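You operate a simulated robot arm through the tools that you are given. There is no shell and no other tool.

The job below is to be done with a simulated two-armed robot. You get a single attempt, and the scene is never put back.

Task
Top the white bin up to about the red line.
Fine: by the jog button alone; fan on before any powder runs and left on; pull the gate knob out and push it shut after.

The check looks at the end state, three seconds after you hand in, the way a careful person would. Anything else that was tipped, shoved, dropped, spilled or broken makes it a failure.

Robot
Two 7-joint arms with two-finger parallel grippers on one trunk that stands fixed in place. Base frame: the origin is at the foot of the trunk, x ahead of it, y to its left, z up. Units: mm, rad, N and s.
The left shoulder is at [110, 169, 1342], the right one opposite. With the tool pointing down near the work surface each hand reaches from about 100 to 420 mm from the base axis, measured 20 degrees to its own side. Payload 1.57 kg a hand.
The TCP of each hand is the grasp point between the finger pads, 30 mm short of the fingertips. In the tool frame z runs along the fingers and y along their closing line. Largest opening 80 mm; finger width 17, thickness 12; the body of the gripper, 40 by 82 mm, starts 80 mm behind the TCP.
Orientation is told as [roll, pitch, yaw] about the base's x, y, z axes, in that order, counted from this pose: with the fingers straight down and closing along the base's y, the tool's x points along the base's -x, its y along +y and its z along -z.

Tools
- The arms move only by the tool jog_arm. It takes "left_series", "right_series" or both (then of equal length, played together; a hand with none holds still); each is a list of rows, each a list of 3 entries, a list of its own where there are three numbers: the gripper command, from -1 (fully open) to 1 (shut), values between in proportion, then the shift along the tool's x, y, z in mm, then the turn, a rotation vector about the tool's x, y, z in rad. In form: [[claw, [dx, dy, dz], [rx, ry, rz]], ...]. A call has 1 to 20 rows; each row shifts and turns the commanded pose from where the row before left it, along the tool's axes as they then stand. Rows are played at 5 a second. More than 50 mm and 0.15 rad between two rows, or a gripper value outside its range, and nothing of the call is played. Where a pose cannot be reached the arm comes as near as it can. A force on the tool above 70 N (or 10 N above the force at the start of the call, whichever is more), or a blocked arm, ends the call early, and 0.2 s more pass. The fingers move at their own pace (about 72 mm/s each) and stop on an object; they squeeze with about 43 N. The grip force told is the motor's: it shows also when the fingers shut on nothing. Time passes only in rows, and 0.2 s behind the last, so rows that do not move let the fingers close. The reply holds the time, the measured pose of the TCP, the force on the tool along the base axes, the opening and the grip force, in the units named above and with some noise, with the torque about the TCP (base axes, N m) and any sound that the robot's microphone picked up, and new pictures: "pictures" is both (left out), scene, wrist or none (wrist: the cameras of the hands that moved).
- Cameras (640 x 400 px; columns grow to the right, rows downward): "scene" is now at [153.5, 3.9, 1516.5]; the picture's right is [0.07, -1.00, 0.00], its down [-0.81, -0.06, -0.59] and it looks along [0.58, 0.04, -0.81] (base axes); focal length 336 px, centre (320, 200). "left" rides on the left gripper at [72, 7, -122] in its tool frame; the picture's right is [-0.09, 1.00, 0.00], its down [-0.84, -0.08, -0.54] and it looks along [-0.54, -0.05, 0.84] (tool axes); focal length 238 px, centre (320, 200). "right" rides on the right gripper at [72, -7, -122] in its tool frame; the picture's right is [0.09, 1.00, 0.00], its down [-0.84, 0.08, -0.54] and it looks along [-0.54, 0.05, 0.84] (tool axes); focal length 238 px, centre (320, 200). There is no depth. A picture from a camera that has moved, and an enlarged one, comes with that camera's place and axes in the base frame and with its lens.
- move_column(by): slides the trunk up (or, below 0, down) by that many mm; the arms and the scene camera ride with it, the base frame stays. It gives what a move gives, with no picture.
- head_to(pan, tilt): turns the head with the scene camera to pan (to the left, within 1.501 rad either way) and tilt (down, from -0.506 to 1.204), counted from straight ahead of the robot. It gives what a move gives, and a new picture of the scene camera.
- zoom(camera, box): a new picture of the part [left, top, right, bottom] of that camera's present view, enlarged. The clock stands still meanwhile.
- job_done(): hands the job in; it is judged then, once.

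Places have to be worked out from the pictures, the camera data and where the tool is seen. Open the grippers and draw the arms clear of the work before you hand the job in, unless the task says otherwise.

The tools are called after "Call:" by a JSON object that holds its "name" and its "arguments". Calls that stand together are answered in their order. jog_arm: Moves the arms, as the interface text tells. Its arguments: {"type":"object","properties":{"left_series":{"type":"array","items":{"type":"array"}},"right_series":{"type":"array","items":{"type":"array"}},"pictures":{"type":"string","enum":["both","scene","wrist","none"]}},"required":[]} The other tools are called the same way: move_column (by) slides the trunk up or down; head_to (pan, tilt) turns the head that bears the scene camera; zoom (camera, box) takes an enlarged picture of a part of a camera's view; job_done () hands the job in.

At the start:

```text
time: 0.0
left_tool_pos: [602.4, 378.7, 1075.8]
left_tcp_rot: [0.0, 0.001, -0.001]
left_ft_force: [0.2, 0.3, -0.1]
left_wrist_torque: [0.02, -0.02, 0.0]
left_finger_gap: 80.0
left_grasp_force: 0.0
right_tool_pos: [702.3, -147.2, 958.4]
right_tcp_rot: [0.0, -0.001, 0.0]
right_ft_force: [-0.6, -0.4, 0.0]
right_wrist_torque: [-0.02, -0.02, -0.01]
right_finger_gap: 79.9
right_grasp_force: 0.1
trunk travel left (down, up): [-656.0, 234.0]
head pan, tilt: [0.075, 0.946]
```

scene: 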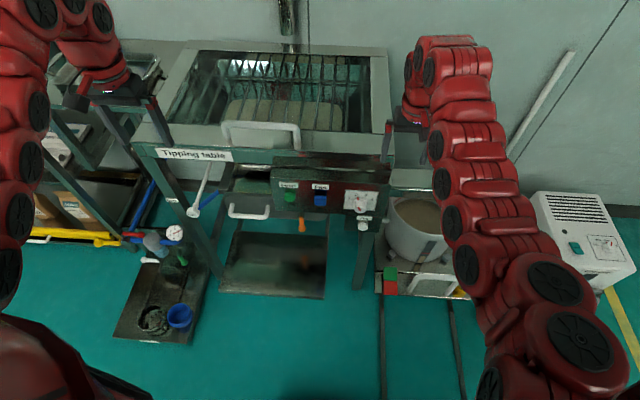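
right: 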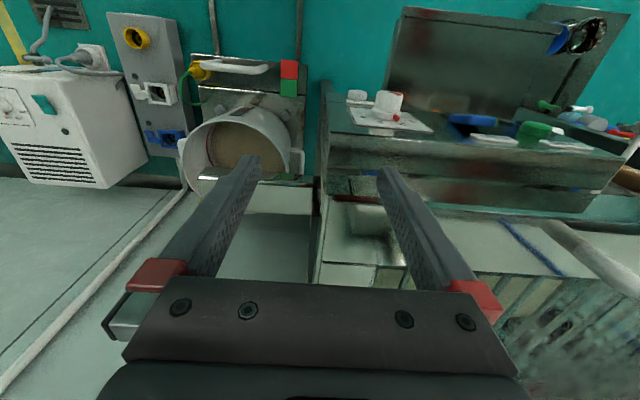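
left: 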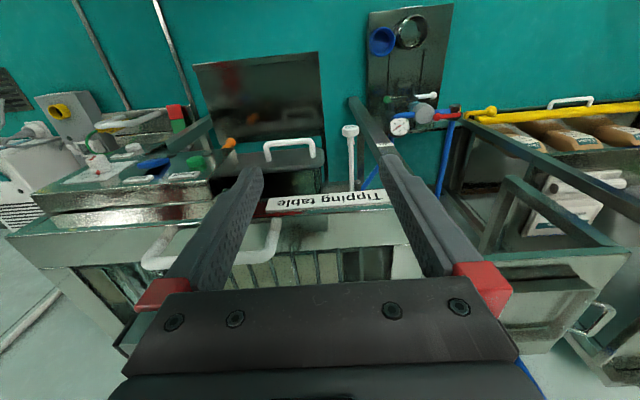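

The scene picture shows a tipping table with a control panel (green, blue, a rotary switch), and a white bin to its right. I zoom in on the panel, the bin and the parts around them before I move anything.

Call:
{"name": "zoom", "arguments": {"camera": "scene", "box": [260, 140, 400, 240]}}

Call:
{"name": "zoom", "arguments": {"camera": "scene", "box": [360, 170, 480, 300]}}

Call:
{"name": "zoom", "arguments": {"camera": "right", "box": [100, 0, 340, 220]}}

Call:
{"name": "zoom", "arguments": {"camera": "right", "box": [320, 60, 640, 260]}}

Call:
{"name": "zoom", "arguments": {"camera": "left", "box": [0, 60, 340, 260]}}

Call:
{"name": "zoom", "arguments": {"camera": "scene", "box": [100, 140, 340, 350]}}

Call:
{"name": "zoom", "arguments": {"camera": "scene", "box": [500, 150, 640, 310]}}

```text
4.00 times, centred on (330, 190) of scene
camera zoom: at [153.5, 3.9, 1516.5], right [0.07, -1.0, 0.0], down [-0.81, -0.06, -0.59], along [0.58, 0.04, -0.81], focal length 1342 px, centre (280, 240)
```

zoom: 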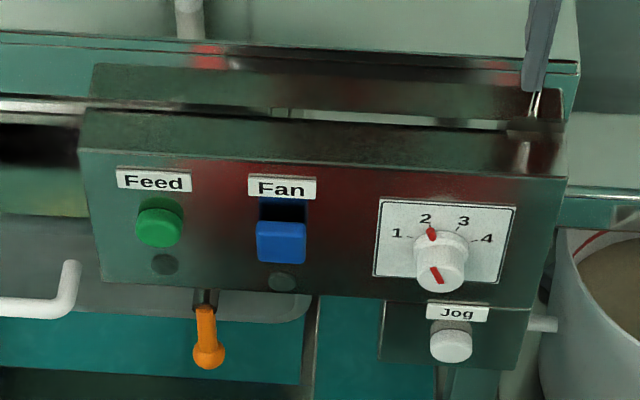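

```text
3.08 times, centred on (420, 235) of scene
camera zoom: at [153.5, 3.9, 1516.5], right [0.07, -1.0, 0.0], down [-0.81, -0.06, -0.59], along [0.58, 0.04, -0.81], focal length 1032 px, centre (12, 92)
```

zoom: 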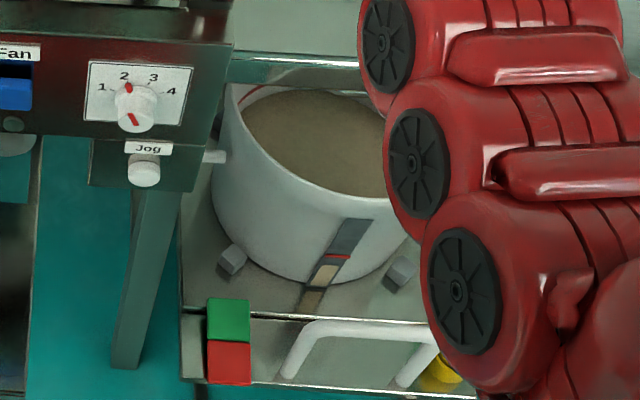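

```text
1.82 times, centred on (220, 110) of right
camera zoom: at [630.6, -156.7, 1079.0], right [-0.09, 1.0, 0.0], down [0.84, 0.08, 0.54], along [0.54, 0.05, -0.84], focal length 433 px, centre (502, 364)
```

zoom: 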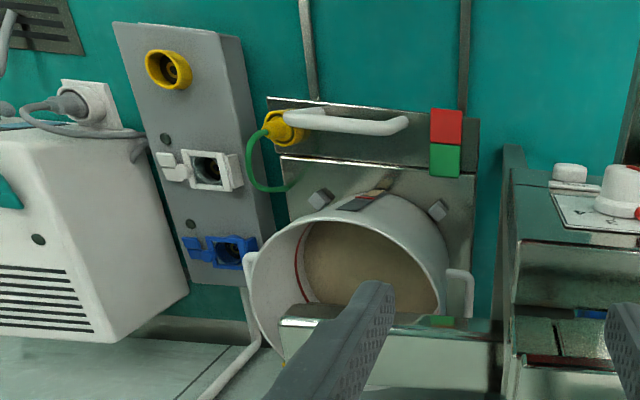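

```text
2.00 times, centred on (480, 160) of right
camera zoom: at [630.6, -156.7, 1079.0], right [-0.09, 1.0, 0.0], down [0.84, 0.08, 0.54], along [0.54, 0.05, -0.84], focal length 477 px, centre (0, 280)
```

zoom: 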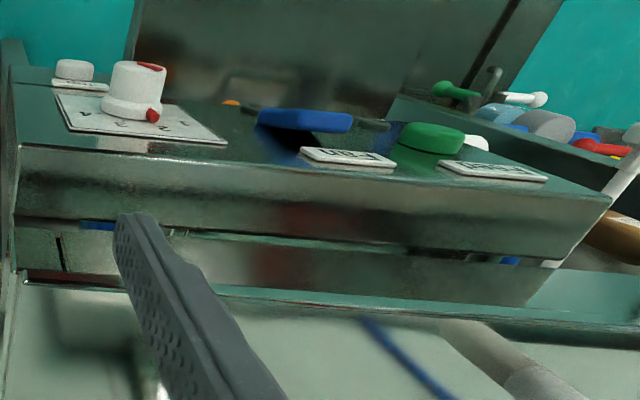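

```text
1.88 times, centred on (170, 160) of left
camera zoom: at [530.4, 386.4, 1196.9], right [0.09, 1.0, 0.0], down [0.84, -0.08, 0.54], along [0.54, -0.05, -0.84], focal length 449 px, centre (602, 275)
```

zoom: 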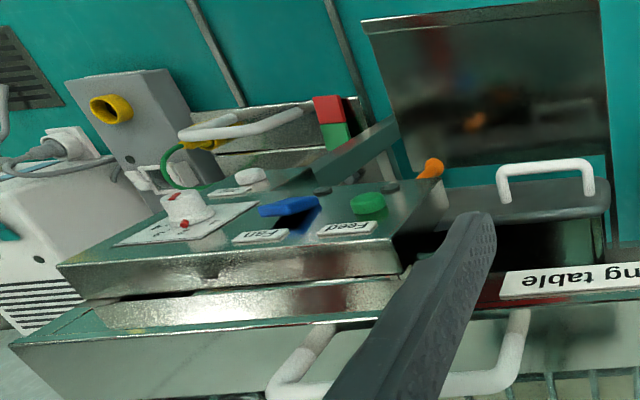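

```text
1.90 times, centred on (220, 245) of scene
camera zoom: at [153.5, 3.9, 1516.5], right [0.07, -1.0, 0.0], down [-0.81, -0.06, -0.59], along [0.58, 0.04, -0.81], focal length 639 px, centre (510, 114)
```

zoom: 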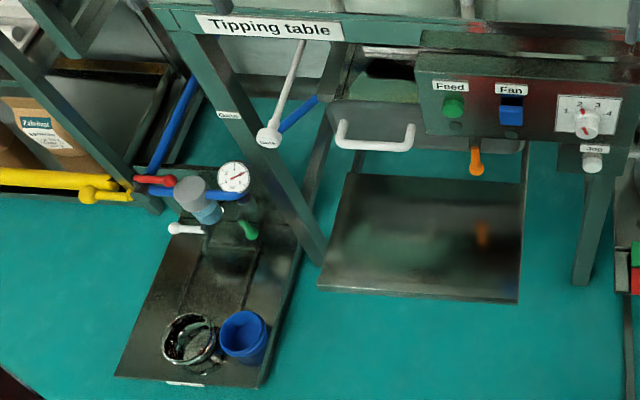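

```text
2.50 times, centred on (570, 230) of scene
camera zoom: at [153.5, 3.9, 1516.5], right [0.07, -1.0, 0.0], down [-0.81, -0.06, -0.59], along [0.58, 0.04, -0.81], focal length 839 px, centre (-305, 125)
```

zoom: 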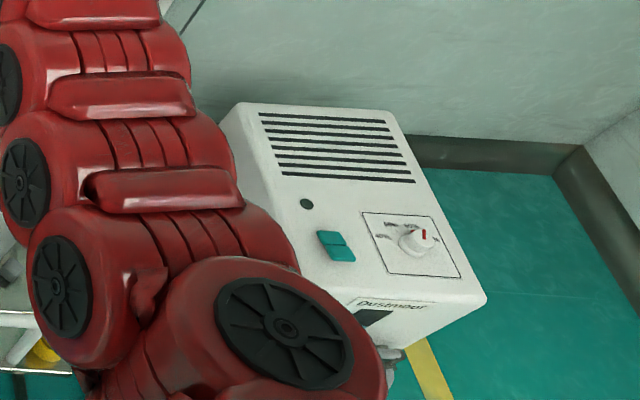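

There are several similar-looking handles here, including a labelled white lever, an orange knob and the valve skid. I read the labels before deciding which one is the gate knob.

Call:
{"name": "zoom", "arguments": {"camera": "scene", "box": [170, 150, 250, 220]}}

Call:
{"name": "zoom", "arguments": {"camera": "scene", "box": [130, 210, 210, 280]}}

Call:
{"name": "zoom", "arguments": {"camera": "scene", "box": [270, 195, 330, 245]}}

Call:
{"name": "zoom", "arguments": {"camera": "scene", "box": [370, 180, 450, 250]}}

Call:
{"name": "zoom", "arguments": {"camera": "left", "box": [320, 0, 480, 200]}}

Call:
{"name": "zoom", "arguments": {"camera": "scene", "box": [0, 30, 180, 230]}}

Call:
{"name": "zoom", "arguments": {"camera": "right", "box": [0, 0, 200, 220]}}

Call:
{"name": "zoom", "arguments": {"camera": "scene", "box": [180, 20, 420, 160]}}

```text
5.71 times, centred on (210, 185) of scene
camera zoom: at [153.5, 3.9, 1516.5], right [0.07, -1.0, 0.0], down [-0.81, -0.06, -0.59], along [0.58, 0.04, -0.81], focal length 1917 px, centre (949, 286)
```

zoom: 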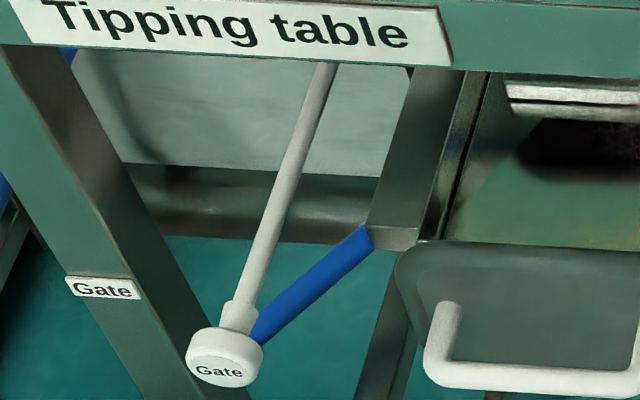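

```text
5.71 times, centred on (170, 245) of scene
camera zoom: at [153.5, 3.9, 1516.5], right [0.07, -1.0, 0.0], down [-0.81, -0.06, -0.59], along [0.58, 0.04, -0.81], focal length 1917 px, centre (1177, -57)
```

zoom: 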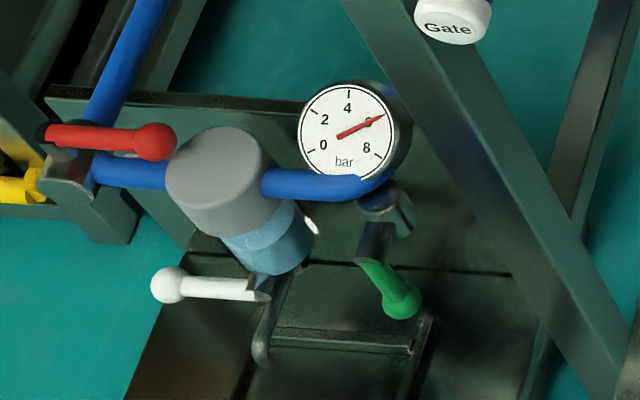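

```text
8.00 times, centred on (300, 220) of scene
camera zoom: at [153.5, 3.9, 1516.5], right [0.07, -1.0, 0.0], down [-0.81, -0.06, -0.59], along [0.58, 0.04, -0.81], focal length 2684 px, centre (480, 40)
```

zoom: 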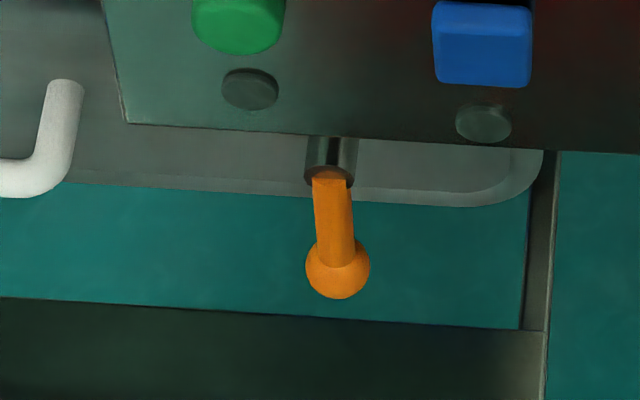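

```text
5.71 times, centred on (410, 215) of scene
camera zoom: at [153.5, 3.9, 1516.5], right [0.07, -1.0, 0.0], down [-0.81, -0.06, -0.59], along [0.58, 0.04, -0.81], focal length 1917 px, centre (-194, 114)
```

zoom: 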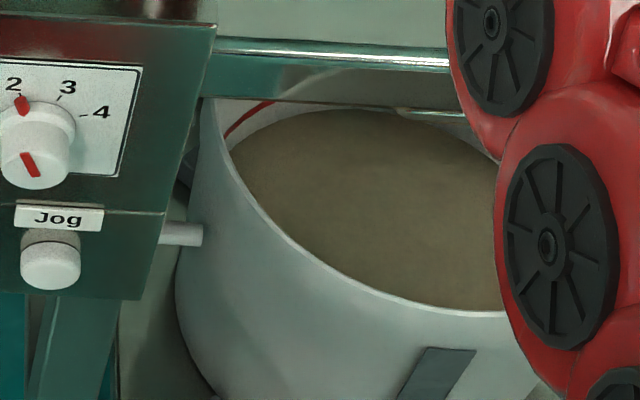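

```text
2.00 times, centred on (400, 100) of left
camera zoom: at [530.4, 386.4, 1196.9], right [0.09, 1.0, 0.0], down [0.84, -0.08, 0.54], along [0.54, -0.05, -0.84], focal length 477 px, centre (160, 400)
```

zoom: 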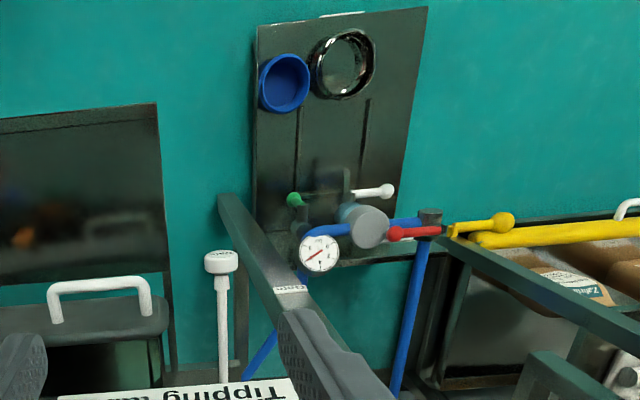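

```text
2.00 times, centred on (90, 130) of scene
camera zoom: at [153.5, 3.9, 1516.5], right [0.07, -1.0, 0.0], down [-0.81, -0.06, -0.59], along [0.58, 0.04, -0.81], focal length 671 px, centre (780, 340)
```

zoom: 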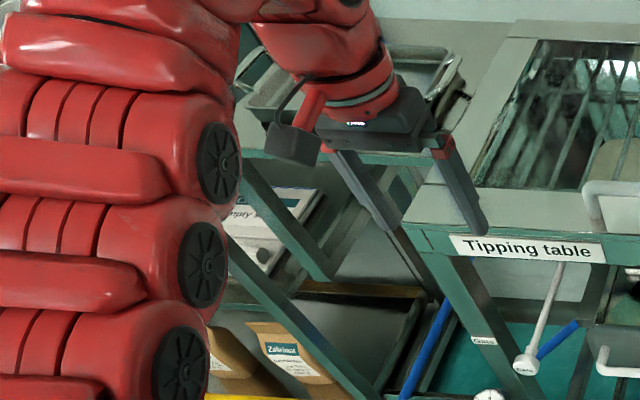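

```text
1.82 times, centred on (100, 110) of right
camera zoom: at [630.6, -156.7, 1079.0], right [-0.09, 1.0, 0.0], down [0.84, 0.08, 0.54], along [0.54, 0.05, -0.84], focal length 433 px, centre (720, 364)
```

zoom: 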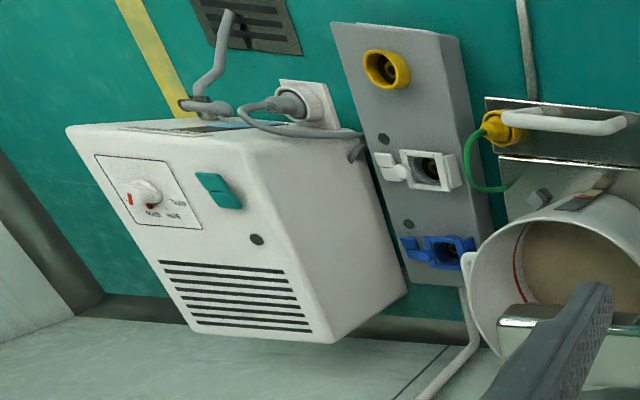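

```text
2.67 times, centred on (300, 90) of scene
camera zoom: at [153.5, 3.9, 1516.5], right [0.07, -1.0, 0.0], down [-0.81, -0.06, -0.59], along [0.58, 0.04, -0.81], focal length 895 px, centre (373, 493)
```

zoom: 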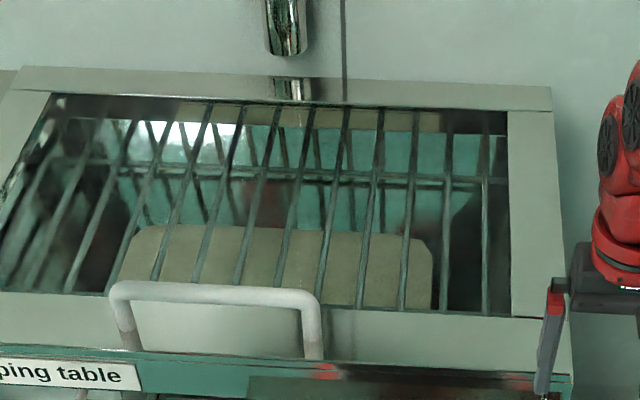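

The "Gate" knob is the white disc on a horizontal rod at about [706, 444, 633], and it pulls out along -x. The rough positions for the panel are Fan [690, 41, 770], Feed [692, 124, 776] and Jog near [690, -90, 650]. First I draw both arms back from the table, so the head camera sees everything and the trunk can go down safely.

Call:
{"name": "jog_arm", "arguments": {"left_series": [[-1, [50, 0, 0], [0, 0, 0]], [-1, [50, 0, 0], [0, 0, 0]], [-1, [50, 0, 0], [0, 0, 0]], [-1, [50, 0, 0], [0, 0, 0]], [-1, [0, 0, 0], [0, 0, 0]], [-1, [0, 0, 0], [0, 0, 0]]], "right_series": [[0.9, [50, 0, 0], [0, 0, 0]], [0.9, [50, 0, 0], [0, 0, 0]], [0.9, [50, -20, 0], [0, 0, 0]], [0.9, [50, -20, 0], [0, 0, 0]], [0.9, [50, -20, 0], [0, 0, 0]], [0.9, [50, -20, 0], [0, 0, 0]]], "pictures": "both"}}

```text
refused: row 3 steps farther than a row can; nothing moved
```

The limit of 50 mm applies to the combined shift, so the diagonal steps went over it. I use smaller steps.

Call:
{"name": "jog_arm", "arguments": {"left_series": [[-1, [45, 0, 0], [0, 0, 0]], [-1, [45, 0, 0], [0, 0, 0]], [-1, [45, 0, 0], [0, 0, 0]], [-1, [45, 0, 0], [0, 0, 0]], [-1, [0, 0, 0], [0, 0, 0]], [-1, [0, 0, 0], [0, 0, 0]], [-1, [0, 0, 0], [0, 0, 0]]], "right_series": [[0.9, [45, 0, 0], [0, 0, 0]], [0.9, [45, 0, 0], [0, 0, 0]], [0.9, [45, -15, 0], [0, 0, 0]], [0.9, [45, -15, 0], [0, 0, 0]], [0.9, [45, -15, 0], [0, 0, 0]], [0.9, [45, -15, 0], [0, 0, 0]], [0.9, [0, 0, 0], [0, 0, 0]]], "pictures": "both"}}

```text
time: 1.6
left_tool_pos: [569.0, 395.4, 1074.5]
left_tcp_rot: [0.001, 0.002, 0.0]
left_ft_force: [0.0, 0.7, 1.2]
left_wrist_torque: [0.0, -0.03, -0.01]
left_finger_gap: 80.0
left_grasp_force: 0.1
left hand out of reach, approached as far as the arm can: row 1, 2, 3, 4
right_tool_pos: [645.9, -147.9, 956.5]
right_tcp_rot: [-0.002, 0.001, 0.001]
right_ft_force: [-0.1, -0.3, 0.5]
right_wrist_torque: [-0.01, -0.01, -0.01]
right_finger_gap: 4.0
right_grasp_force: 0.0
right hand out of reach, approached as far as the arm can: row 2, 3, 4, 5, 6
trunk travel left (down, up): [-656.0, 234.0]
head pan, tilt: [0.075, 0.946]
camera scene: at [153.7, 4.4, 1516.5], right [0.07, -1.0, 0.0], down [-0.81, -0.06, -0.58], along [0.58, 0.04, -0.81], focal length 336 px, centre (320, 200)
camera right: at [574.4, -156.8, 1078.9], right [-0.09, 1.0, 0.0], down [0.84, 0.08, 0.54], along [0.54, 0.05, -0.84], focal length 238 px, centre (320, 200)
camera left: at [498.1, 403.1, 1196.5], right [0.09, 1.0, 0.0], down [0.84, -0.08, 0.54], along [0.54, -0.05, -0.84], focal length 238 px, centre (320, 200)
```

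scene: 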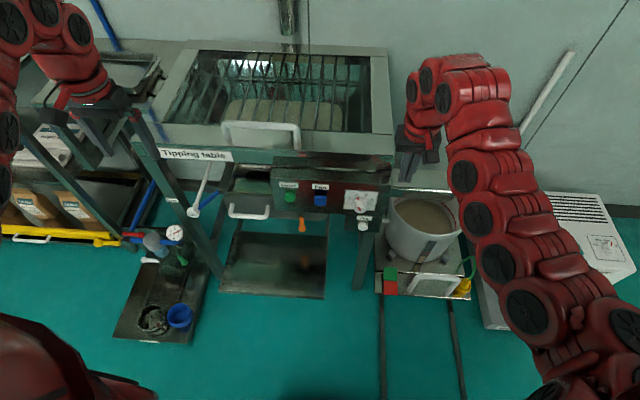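
right: 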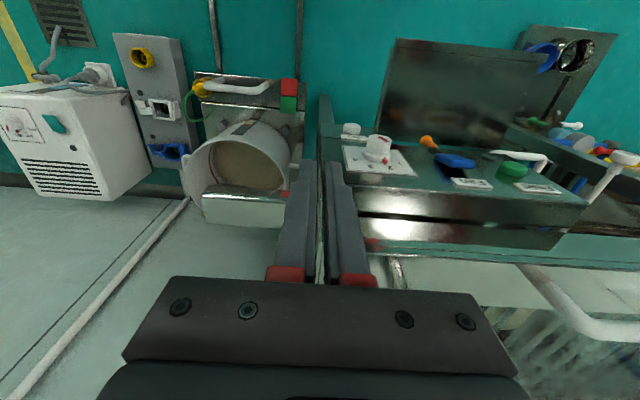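
left: 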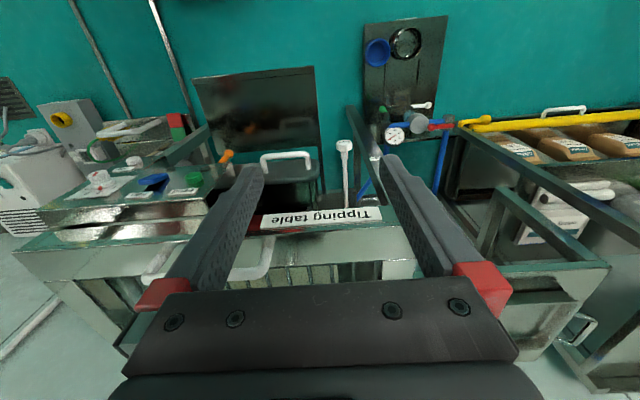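

The arms can't come back any further with the fingers pointing down, because that pose is near the inner limit. I turn both tools to point forward (pitch −90°) where they are, in free air, and watch how well the arms follow.

Call:
{"name": "jog_arm", "arguments": {"left_series": [[-1, [0, 0, 0], [0, -0.14, 0]], [-1, [0, 0, 0], [0, -0.14, 0]], [-1, [0, 0, 0], [0, -0.14, 0]], [-1, [0, 0, 0], [0, -0.14, 0]], [-1, [0, 0, 0], [0, -0.14, 0]], [-1, [0, 0, 0], [0, -0.14, 0]]], "right_series": [[0.9, [0, 0, 0], [0, -0.14, 0]], [0.9, [0, 0, 0], [0, -0.14, 0]], [0.9, [0, 0, 0], [0, -0.14, 0]], [0.9, [0, 0, 0], [0, -0.14, 0]], [0.9, [0, 0, 0], [0, -0.14, 0]], [0.9, [0, 0, 0], [0, -0.14, 0]]], "pictures": "both"}}

```text
time: 3.0
left_tool_pos: [568.2, 395.3, 1075.2]
left_tcp_rot: [-0.003, 0.002, 0.0]
left_ft_force: [-0.6, 0.3, 0.0]
left_wrist_torque: [0.03, -0.01, -0.01]
left_finger_gap: 80.0
left_grasp_force: 0.1
left hand out of reach, approached as far as the arm can: row 1, 2, 3, 4, 5, 6
right_tool_pos: [658.5, -146.9, 934.8]
right_tcp_rot: [0.0, -0.841, 0.0]
right_ft_force: [0.2, 0.5, -0.3]
right_wrist_torque: [-0.01, 0.04, -0.06]
right_finger_gap: 4.3
right_grasp_force: 0.0
right hand out of reach, approached as far as the arm can: row 1
trunk travel left (down, up): [-656.0, 234.0]
head pan, tilt: [0.075, 0.946]
camera scene: at [152.8, 4.0, 1516.6], right [0.07, -1.0, 0.0], down [-0.81, -0.06, -0.59], along [0.58, 0.04, -0.81], focal length 336 px, centre (320, 200)
camera right: at [519.7, -156.9, 963.2], right [-0.06, 1.0, -0.07], down [0.15, 0.08, 0.98], along [0.99, 0.05, -0.16], focal length 238 px, centre (320, 200)
camera left: at [497.5, 402.7, 1196.9], right [0.09, 1.0, 0.0], down [0.84, -0.08, 0.54], along [0.54, -0.05, -0.84], focal length 238 px, centre (320, 200)
```

scene: 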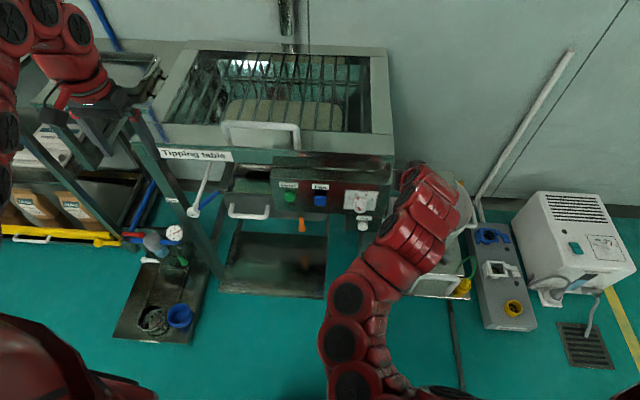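
right: 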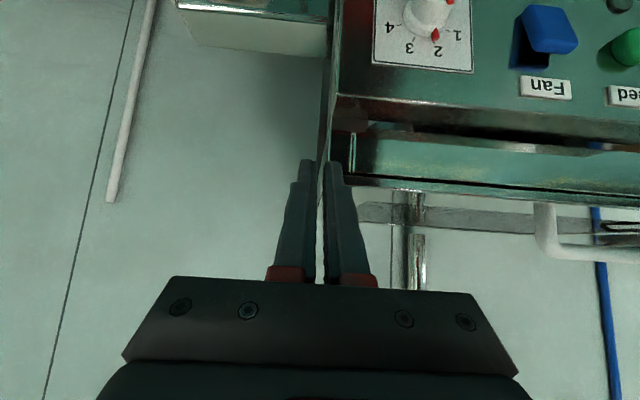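
left: 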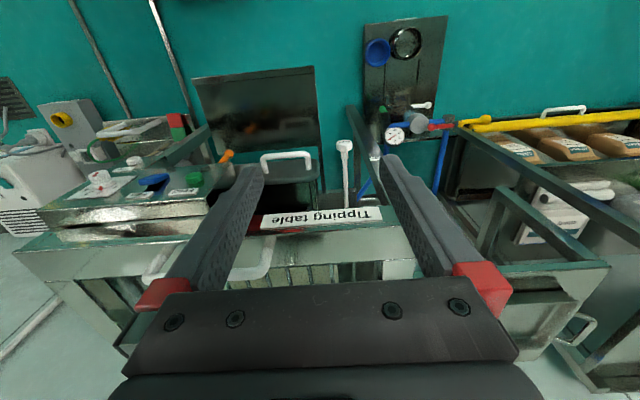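

The right hand turns well and now looks straight at the panel. The left is stuck because its wrist would come too close to the shoulder, so I take it down and slightly forward, still about 100 mm in front of the table face, and then turn it. The right finishes its turn at the same time.

Call:
{"name": "jog_arm", "arguments": {"left_series": [[-1, [-20, 0, 20], [0, 0, 0]], [-1, [-15, 0, 45], [0, 0, 0]], [-1, [-15, 0, 45], [0, 0, 0]], [-1, [0, 0, 45], [0, 0, 0]], [-1, [0, 0, 45], [0, 0, 0]], [-1, [0, 0, 45], [0, 0, 0]], [-1, [0, 0, 45], [0, 0, 0]], [-1, [0, 0, 0], [0, -0.14, 0]], [-1, [0, 0, 0], [0, -0.14, 0]], [-1, [0, 0, 0], [0, -0.14, 0]], [-1, [0, 0, 0], [0, -0.14, 0]], [-1, [0, 0, 0], [0, -0.14, 0]], [-1, [0, 0, 0], [0, -0.14, 0]]], "right_series": [[0.9, [0, 0, 0], [0, -0.145, 0]], [0.9, [0, 0, 0], [0, -0.145, 0]], [0.9, [0, 0, 0], [0, -0.145, 0]], [0.9, [0, 0, 0], [0, -0.145, 0]], [0.9, [0, 0, 0], [0, -0.145, 0]], [0.9, [0, 0, 0], [0, 0, 0]], [0.9, [0, 0, 0], [0, 0, 0]], [0.9, [0, 0, 0], [0, 0, 0]], [0.9, [0, 0, 0], [0, 0, 0]], [0.9, [0, 0, 0], [0, 0, 0]], [0.9, [0, 0, 0], [0, 0, 0]], [0.9, [0, 0, 0], [0, 0, 0]], [0.9, [0, 0, 0], [0, 0, 0]]], "pictures": "both"}}

```text
time: 5.8
left_tool_pos: [664.8, 454.0, 838.1]
left_tcp_rot: [-0.018, -0.793, 0.008]
left_ft_force: [1.1, -0.1, 0.5]
left_wrist_torque: [0.0, -0.01, 0.0]
left_finger_gap: 79.8
left_grasp_force: 0.0
left hand out of reach, approached as far as the arm can: row 10, 11, 12, 13
right_tool_pos: [658.5, -147.0, 936.2]
right_tcp_rot: [-0.088, -1.566, 0.086]
right_ft_force: [-0.5, -0.3, -0.1]
right_wrist_torque: [-0.03, 0.05, -0.01]
right_finger_gap: 4.0
right_grasp_force: 0.0
trunk travel left (down, up): [-656.0, 234.0]
head pan, tilt: [0.075, 0.946]
camera scene: at [152.9, 4.8, 1516.6], right [0.07, -1.0, 0.0], down [-0.81, -0.06, -0.59], along [0.58, 0.04, -0.81], focal length 336 px, centre (320, 200)
camera right: at [537.2, -156.0, 864.6], right [0.0, 1.0, -0.09], down [-0.54, 0.08, 0.84], along [0.84, 0.05, 0.54], focal length 238 px, centre (320, 200)
camera left: at [527.3, 462.4, 872.5], right [0.07, 1.0, 0.05], down [0.2, -0.07, 0.98], along [0.98, -0.06, -0.2], focal length 238 px, centre (320, 200)
```

scene: 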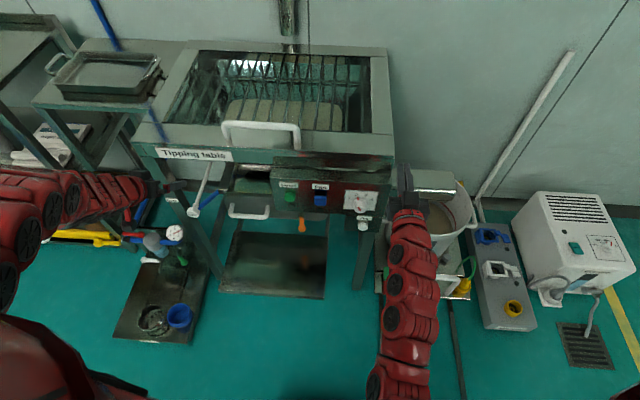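
right: 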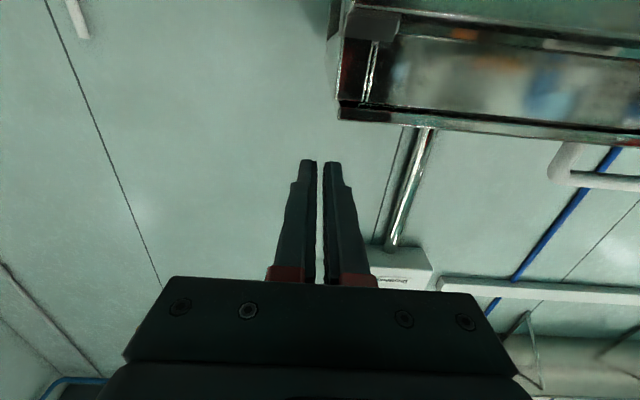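
left: 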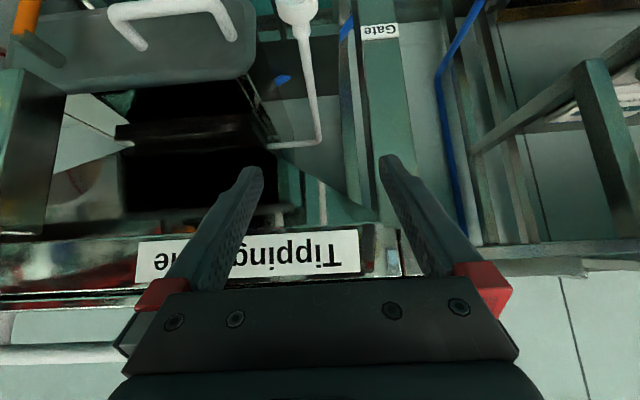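

The leg's "Gate" label works out at about [745, 524, 645], and a second sighting puts the gate knob at [706–724, 440, 633]. I bring the left hand back and down, and finish turning it forward before lowering the trunk, so the fingers can't touch the knob on the way down.

Call:
{"name": "jog_arm", "arguments": {"left_series": [[-1, [39, -7, 0], [0, 0, 0]], [-1, [39, -7, 0], [0, 0, 0]], [-1, [20, 0, 0], [0, 0, 0]], [-1, [0, 0, 0], [0, -0.13, 0]], [-1, [0, 0, 0], [0, -0.13, 0]], [-1, [0, 0, 0], [0, -0.13, 0]], [-1, [0, 0, 0], [0, -0.13, 0]], [-1, [0, 0, 0], [0, -0.13, 0]], [-1, [0, 0, 0], [0, -0.13, 0]]], "pictures": "both"}}

```text
time: 7.8
left_tool_pos: [618.0, 444.3, 770.2]
left_tcp_rot: [3.133, -1.524, -3.132]
left_ft_force: [-0.5, -0.9, -0.2]
left_wrist_torque: [0.02, 0.03, 0.03]
left_finger_gap: 79.8
left_grasp_force: 0.0
left hand out of reach, approached as far as the arm can: row 1, 2
right_tool_pos: [659.9, -148.1, 934.2]
right_tcp_rot: [0.136, -1.563, -0.135]
right_ft_force: [-0.5, -0.6, -0.5]
right_wrist_torque: [0.0, -0.02, 0.04]
right_finger_gap: 4.0
right_grasp_force: 0.0
trunk travel left (down, up): [-656.0, 234.0]
head pan, tilt: [0.075, 0.946]
camera scene: at [154.4, 2.9, 1516.5], right [0.08, -1.0, 0.0], down [-0.81, -0.06, -0.58], along [0.58, 0.04, -0.81], focal length 336 px, centre (320, 200)
camera left: at [498.9, 451.9, 692.3], right [0.0, 1.0, 0.09], down [-0.58, -0.08, 0.81], along [0.81, -0.05, 0.58], focal length 238 px, centre (320, 200)
```

scene: 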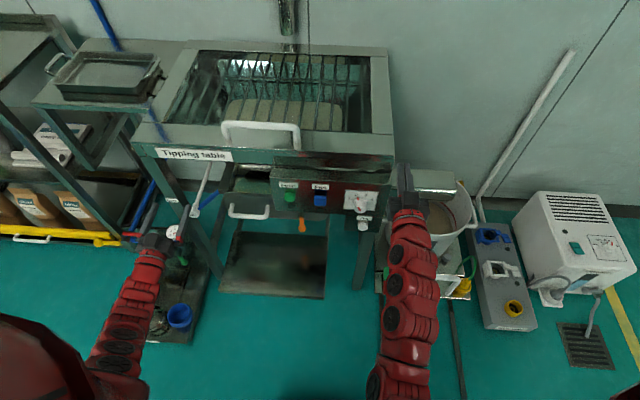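
left: 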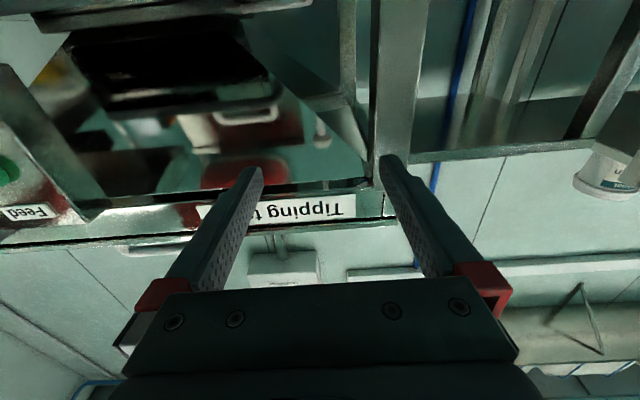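

Both hands now point forward: left at [618, 444, 770] and right at [660, −148, 934]. I lower the trunk by 140 mm, which puts the left hand in front of the gate knob (tips at about x = 648) and the right at Fan height. Then I take a new head picture for triangulation.

Call:
{"name": "move_column", "arguments": {"by": -140}}

Call:
{"name": "head_to", "arguments": {"pan": 0.075, "tilt": 0.85}}

Call:
{"name": "zoom", "arguments": {"camera": "scene", "box": [240, 130, 400, 230]}}

Call:
{"name": "zoom", "arguments": {"camera": "scene", "box": [130, 130, 270, 240]}}

Call:
{"name": "zoom", "arguments": {"camera": "scene", "box": [370, 130, 500, 300]}}

```text
time: 9.5
left_tool_pos: [617.6, 444.6, 631.0]
left_tcp_rot: [-3.118, -1.523, 3.118]
left_ft_force: [1.4, 0.1, 0.1]
left_wrist_torque: [-0.01, 0.01, -0.01]
left_finger_gap: 79.8
left_grasp_force: 0.0
right_tool_pos: [660.7, -148.4, 796.9]
right_tcp_rot: [0.04, -1.567, -0.039]
right_ft_force: [-0.3, -0.5, 1.0]
right_wrist_torque: [0.0, 0.0, 0.03]
right_finger_gap: 4.0
right_grasp_force: 0.0
trunk travel left (down, up): [-516.0, 374.0]
head pan, tilt: [0.075, 0.946]
```

```text
time: 10.1
left_tool_pos: [617.7, 445.6, 631.1]
left_tcp_rot: [-3.12, -1.525, 3.12]
left_ft_force: [-0.9, -0.2, -0.5]
left_wrist_torque: [0.02, 0.0, 0.0]
left_finger_gap: 79.6
left_grasp_force: 0.1
right_tool_pos: [661.0, -147.4, 796.2]
right_tcp_rot: [0.027, -1.566, -0.028]
right_ft_force: [-0.4, 0.0, 0.3]
right_wrist_torque: [0.0, 0.02, 0.01]
right_finger_gap: 3.9
right_grasp_force: 0.0
trunk travel left (down, up): [-516.0, 374.0]
head pan, tilt: [0.075, 0.85]
camera scene: at [158.5, 4.3, 1383.7], right [0.07, -1.0, 0.0], down [-0.75, -0.06, -0.66], along [0.66, 0.05, -0.75], focal length 336 px, centre (320, 200)
```

scene: 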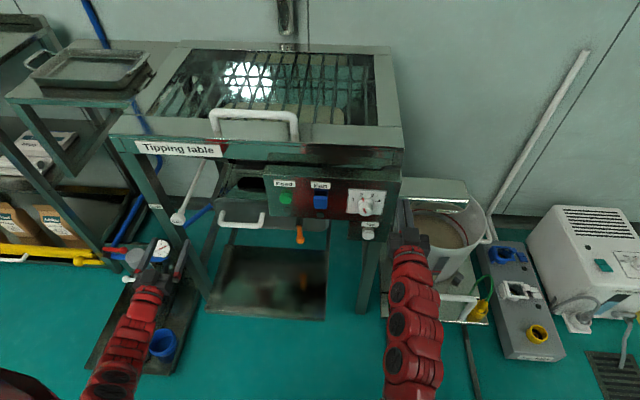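

```text
4.00 times, centred on (320, 180) of scene
camera zoom: at [158.5, 4.3, 1383.7], right [0.07, -1.0, 0.0], down [-0.75, -0.06, -0.66], along [0.66, 0.05, -0.75], focal length 1342 px, centre (320, 280)
```

zoom: 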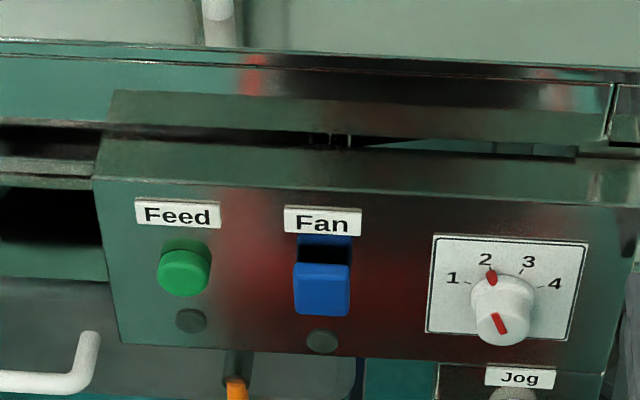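

```text
3.64 times, centred on (200, 185) of scene
camera zoom: at [158.5, 4.3, 1383.7], right [0.07, -1.0, 0.0], down [-0.75, -0.06, -0.66], along [0.66, 0.05, -0.75], focal length 1220 px, centre (756, 254)
```

zoom: 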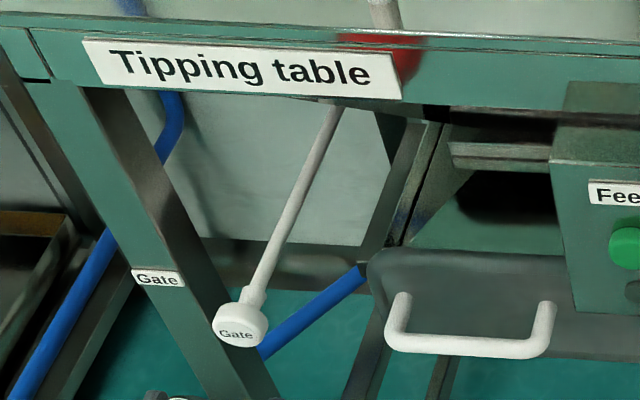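

```text
2.35 times, centred on (435, 215) of scene
camera zoom: at [158.5, 4.3, 1383.7], right [0.07, -1.0, 0.0], down [-0.75, -0.06, -0.66], along [0.66, 0.05, -0.75], focal length 789 px, centre (49, 165)
```

zoom: 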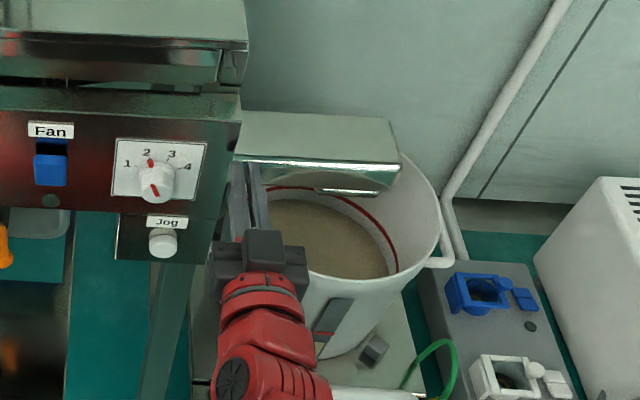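

I have a clear view of the red ring inside the bin with the powder just below it. I look closer at the Fan control to see whether it is a rocker or a slider.

Call:
{"name": "zoom", "arguments": {"camera": "scene", "box": [300, 175, 344, 222]}}

Call:
{"name": "zoom", "arguments": {"camera": "scene", "box": [335, 180, 395, 245]}}

Call:
{"name": "zoom", "arguments": {"camera": "scene", "box": [395, 170, 495, 290]}}

Call:
{"name": "zoom", "arguments": {"camera": "right", "box": [0, 0, 640, 400]}}

```text
8.51 times, centred on (322, 198) of scene
camera zoom: at [158.5, 4.3, 1383.7], right [0.07, -1.0, 0.0], down [-0.75, -0.06, -0.66], along [0.66, 0.05, -0.75], focal length 2855 px, centre (303, 213)
```

zoom: 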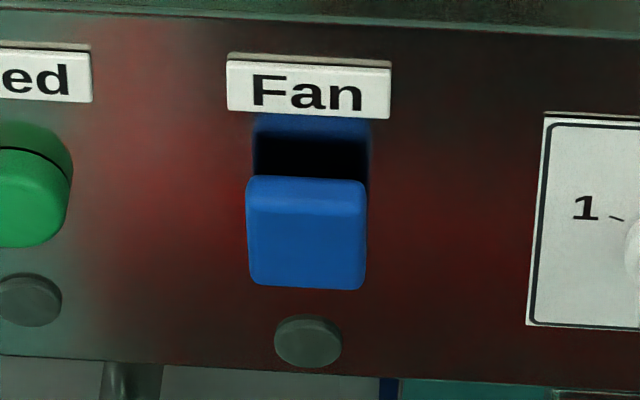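

```text
6.15 times, centred on (365, 212) of scene
camera zoom: at [158.5, 4.3, 1383.7], right [0.07, -1.0, 0.0], down [-0.75, -0.06, -0.66], along [0.66, 0.05, -0.75], focal length 2065 px, centre (43, 123)
```

zoom: 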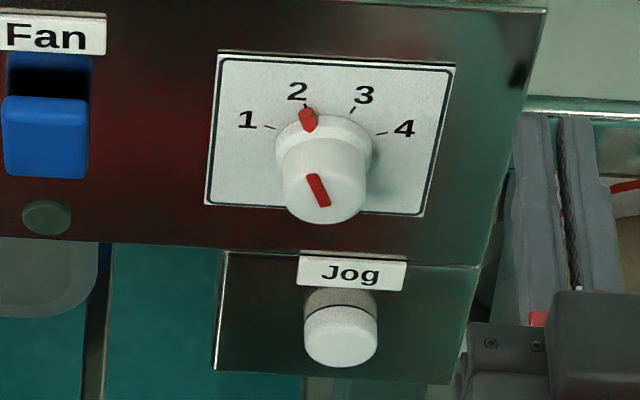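

```text
3.33 times, centred on (445, 230) of scene
camera zoom: at [158.5, 4.3, 1383.7], right [0.07, -1.0, 0.0], down [-0.75, -0.06, -0.66], along [0.66, 0.05, -0.75], focal length 1118 px, centre (-97, 100)
```

zoom: 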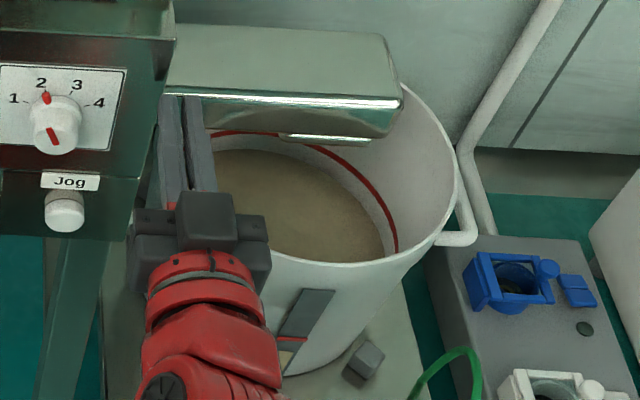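

```text
1.00 times, centred on (320, 200) of right (not enlarged: the box is as wide or as high as the picture)
camera zoom: at [537.4, -156.3, 724.3], right [0.0, 1.0, -0.09], down [-0.54, 0.08, 0.84], along [0.84, 0.05, 0.53], focal length 238 px, centre (320, 200)
```

zoom: 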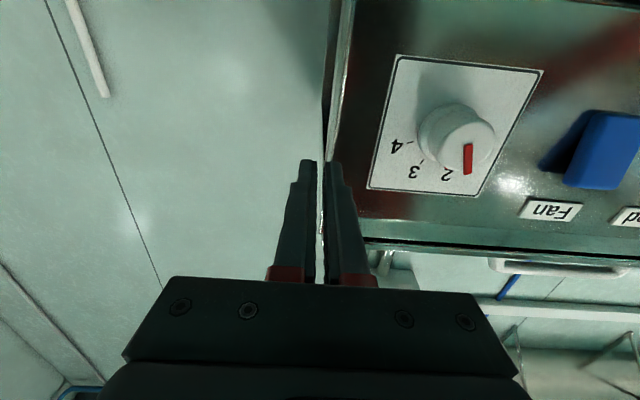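

I zoom in on this same right-hand view of the Fan control to see its shape from the side.

Call:
{"name": "zoom", "arguments": {"camera": "right", "box": [520, 80, 640, 240]}}

Call:
{"name": "zoom", "arguments": {"camera": "left", "box": [0, 0, 640, 400]}}

Call:
{"name": "zoom", "arguments": {"camera": "left", "box": [0, 0, 120, 100]}}

```text
2.50 times, centred on (580, 160) of right
camera zoom: at [537.4, -156.3, 724.3], right [0.0, 1.0, -0.09], down [-0.54, 0.08, 0.84], along [0.84, 0.05, 0.53], focal length 596 px, centre (-330, 300)
```

zoom: 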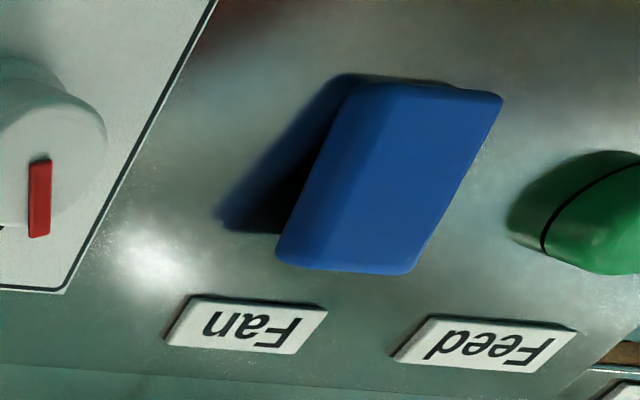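

```text
1.00 times, centred on (320, 200) of left (not enlarged: the box is as wide or as high as the picture)
camera zoom: at [499.2, 452.0, 552.7], right [-0.01, 1.0, 0.09], down [-0.58, -0.08, 0.81], along [0.81, -0.05, 0.58], focal length 238 px, centre (320, 200)
```

zoom: 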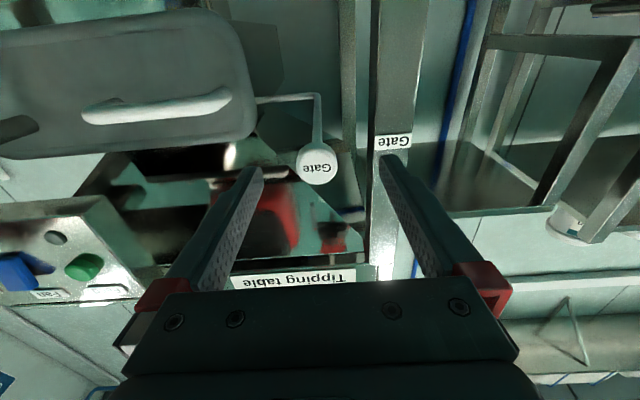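

```text
4.00 times, centred on (60, 50) of left
camera zoom: at [499.2, 452.0, 552.7], right [-0.01, 1.0, 0.09], down [-0.58, -0.08, 0.81], along [0.81, -0.05, 0.58], focal length 953 px, centre (1360, 800)
```

zoom: 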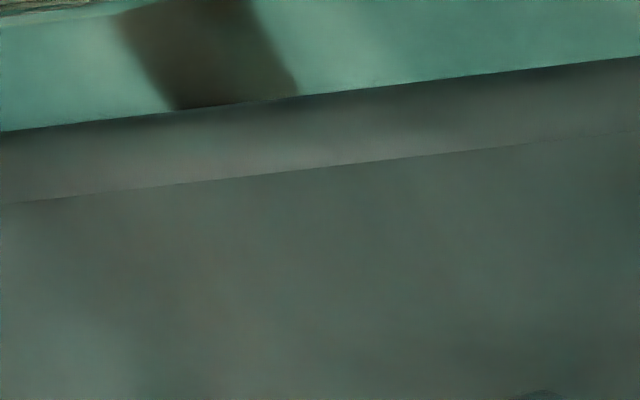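

The Fan control is a paddle whose top stands proud (top edge at about [685, 43, 794], bottom at [699, 44, 740]), so its upper half is the part to press in. I back the right hand off the panel face and move it sideways in front of the paddle.

Call:
{"name": "jog_arm", "arguments": {"right_series": [[1, [0, 0, -22], [0, 0, 0]], [1, [0, 0, -22], [0, 0, 0]], [1, [0, 45, 0], [0, 0, 0]], [1, [0, 45, 0], [0, 0, 0]], [1, [0, 45, 0], [0, 0, 0]], [1, [0, 45, 0], [0, 0, 0]], [1, [9, 10, 0], [0, 0, 0]], [1, [0, 0, 0], [0, 0, 0]]], "pictures": "both"}}

```text
time: 11.9
left_tool_pos: [617.5, 444.3, 630.1]
left_tcp_rot: [-3.115, -1.523, 3.117]
left_ft_force: [0.4, -0.8, 0.6]
left_wrist_torque: [-0.02, 0.02, 0.02]
left_finger_gap: 80.2
left_grasp_force: 0.0
right_tool_pos: [616.0, 41.9, 787.4]
right_tcp_rot: [-0.077, -1.566, 0.075]
right_ft_force: [-0.1, -0.1, 0.9]
right_wrist_torque: [0.01, -0.03, 0.01]
right_finger_gap: 0.0
right_grasp_force: 21.1
trunk travel left (down, up): [-516.0, 374.0]
head pan, tilt: [0.075, 0.85]
camera scene: at [158.5, 4.5, 1383.8], right [0.07, -1.0, 0.0], down [-0.75, -0.06, -0.66], along [0.66, 0.05, -0.75], focal length 336 px, centre (320, 200)
camera right: at [493.0, 33.6, 715.4], right [0.0, 1.0, -0.09], down [-0.54, 0.08, 0.84], along [0.84, 0.05, 0.54], focal length 238 px, centre (320, 200)
```

scene: 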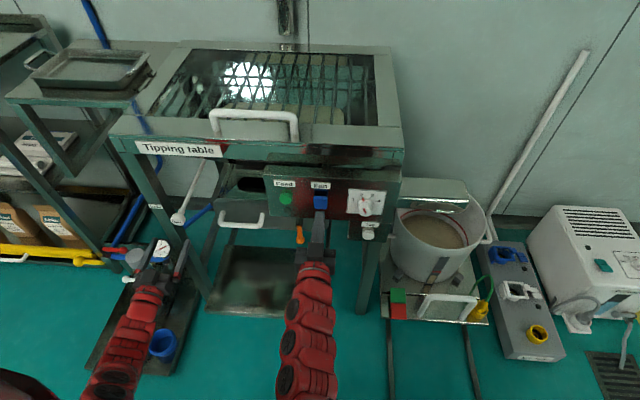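
right: 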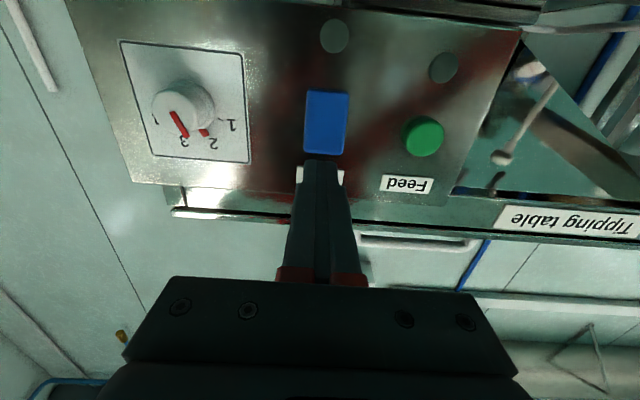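

From here the paddle spans z ≈ 746–793 at y ≈ 44, and my tips are at [646, 42, 787]. I lower 4 mm and advance to the expected contact near x = 685, finishing in small steps while I watch the force.

Call:
{"name": "jog_arm", "arguments": {"right_series": [[1, [4, 2, 15], [0, 0, 0]], [1, [0, 0, 15], [0, 0, 0]], [1, [0, 0, 5], [0, 0, 0]], [1, [0, 0, 2], [0, 0, 0]], [1, [0, 0, 2], [0, 0, 0]]], "pictures": "scene"}}

Call:
{"name": "zoom", "arguments": {"camera": "scene", "box": [270, 165, 370, 235]}}

Call:
{"name": "zoom", "arguments": {"camera": "right", "box": [240, 0, 480, 200]}}

```text
time: 13.1
left_tool_pos: [618.5, 444.7, 629.5]
left_tcp_rot: [-3.118, -1.527, 3.121]
left_ft_force: [-0.3, -0.2, 0.7]
left_wrist_torque: [-0.03, -0.02, 0.01]
left_finger_gap: 79.9
left_grasp_force: 0.0
right_tool_pos: [653.7, 43.7, 782.1]
right_tcp_rot: [0.059, -1.565, -0.06]
right_ft_force: [-0.1, 0.2, 0.1]
right_wrist_torque: [-0.03, 0.03, 0.01]
right_finger_gap: 0.0
right_grasp_force: 21.5
trunk travel left (down, up): [-516.0, 374.0]
head pan, tilt: [0.075, 0.85]
camera scene: at [158.6, 4.4, 1383.8], right [0.07, -1.0, 0.0], down [-0.75, -0.06, -0.66], along [0.66, 0.05, -0.75], focal length 336 px, centre (320, 200)
```

scene: 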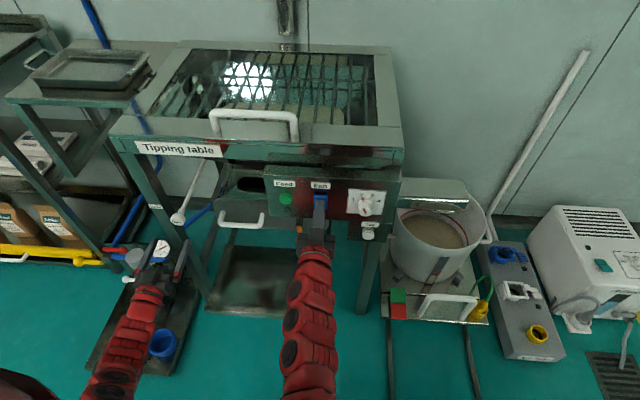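

```text
5.71 times, centred on (320, 200) of scene
camera zoom: at [158.6, 4.4, 1383.8], right [0.07, -1.0, 0.0], down [-0.75, -0.06, -0.66], along [0.66, 0.05, -0.75], focal length 1917 px, centre (320, 200)
```

zoom: 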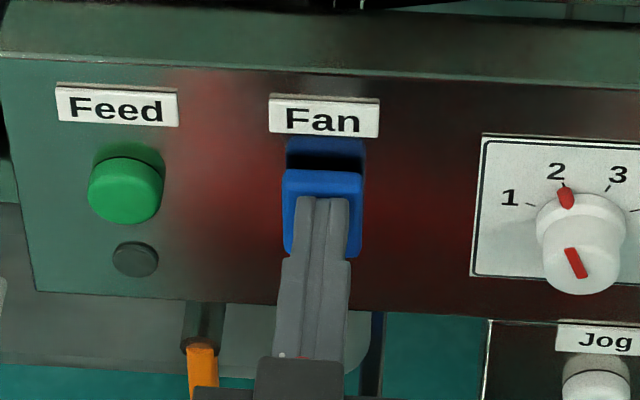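

```text
2.00 times, centred on (360, 100) of right
camera zoom: at [532.4, 35.6, 711.2], right [0.0, 1.0, -0.09], down [-0.54, 0.08, 0.84], along [0.84, 0.05, 0.53], focal length 477 px, centre (240, 400)
```

zoom: 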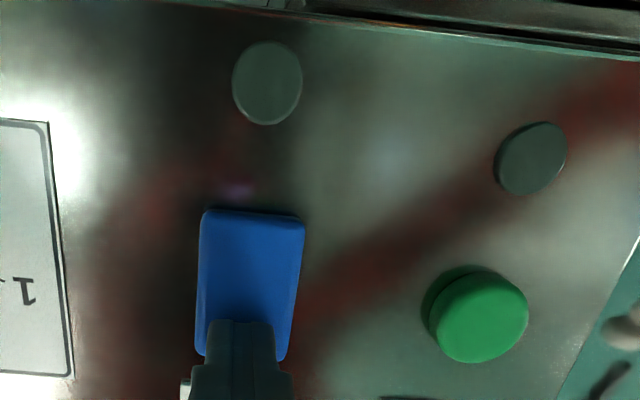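

The tips are over the upper half of the paddle with no contact yet. I press on in 2 mm steps.

Call:
{"name": "jog_arm", "arguments": {"right_series": [[1, [0, 0, 2], [0, 0, 0]], [1, [0, 0, 2], [0, 0, 0]], [1, [0, 0, 2], [0, 0, 0]], [1, [0, 0, 2], [0, 0, 0]]], "pictures": "none"}}

Call:
{"name": "zoom", "arguments": {"camera": "scene", "box": [270, 165, 370, 235]}}

Call:
{"name": "zoom", "arguments": {"camera": "right", "box": [240, 0, 480, 200]}}

```text
time: 14.1
left_tool_pos: [614.9, 444.4, 633.9]
left_tcp_rot: [3.13, -1.518, -3.13]
left_ft_force: [-0.5, 0.5, -0.6]
left_wrist_torque: [-0.02, 0.0, -0.01]
left_finger_gap: 80.1
left_grasp_force: 0.0
right_tool_pos: [657.2, 44.0, 783.8]
right_tcp_rot: [0.086, -1.567, -0.082]
right_ft_force: [-63.7, -11.0, -6.6]
right_wrist_torque: [-0.13, 0.76, -0.34]
right_finger_gap: 0.0
right_grasp_force: 21.2
trunk travel left (down, up): [-516.0, 374.0]
head pan, tilt: [0.075, 0.85]
heard: click
```

```text
5.71 times, centred on (320, 200) of scene
camera zoom: at [150.5, 2.8, 1384.5], right [0.07, -1.0, 0.0], down [-0.75, -0.06, -0.66], along [0.66, 0.05, -0.75], focal length 1917 px, centre (320, 200)
```

zoom: 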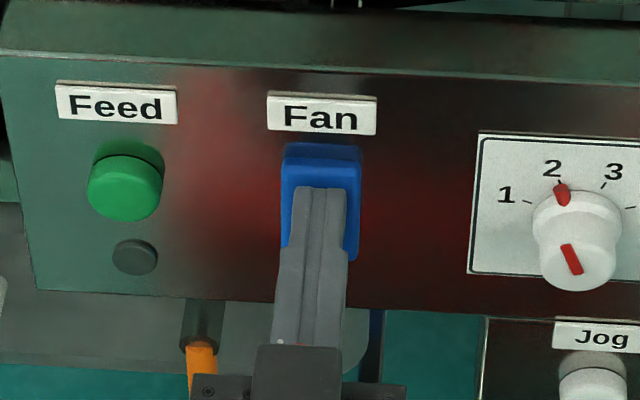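

```text
2.00 times, centred on (360, 100) of right
camera zoom: at [535.3, 35.6, 712.1], right [0.0, 1.0, -0.09], down [-0.54, 0.08, 0.84], along [0.84, 0.05, 0.54], focal length 477 px, centre (240, 400)
```

zoom: 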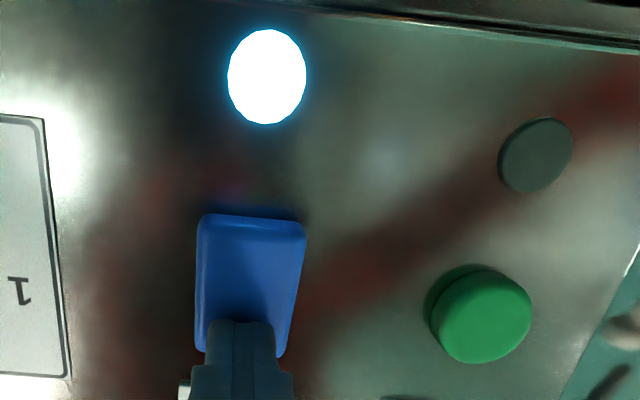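

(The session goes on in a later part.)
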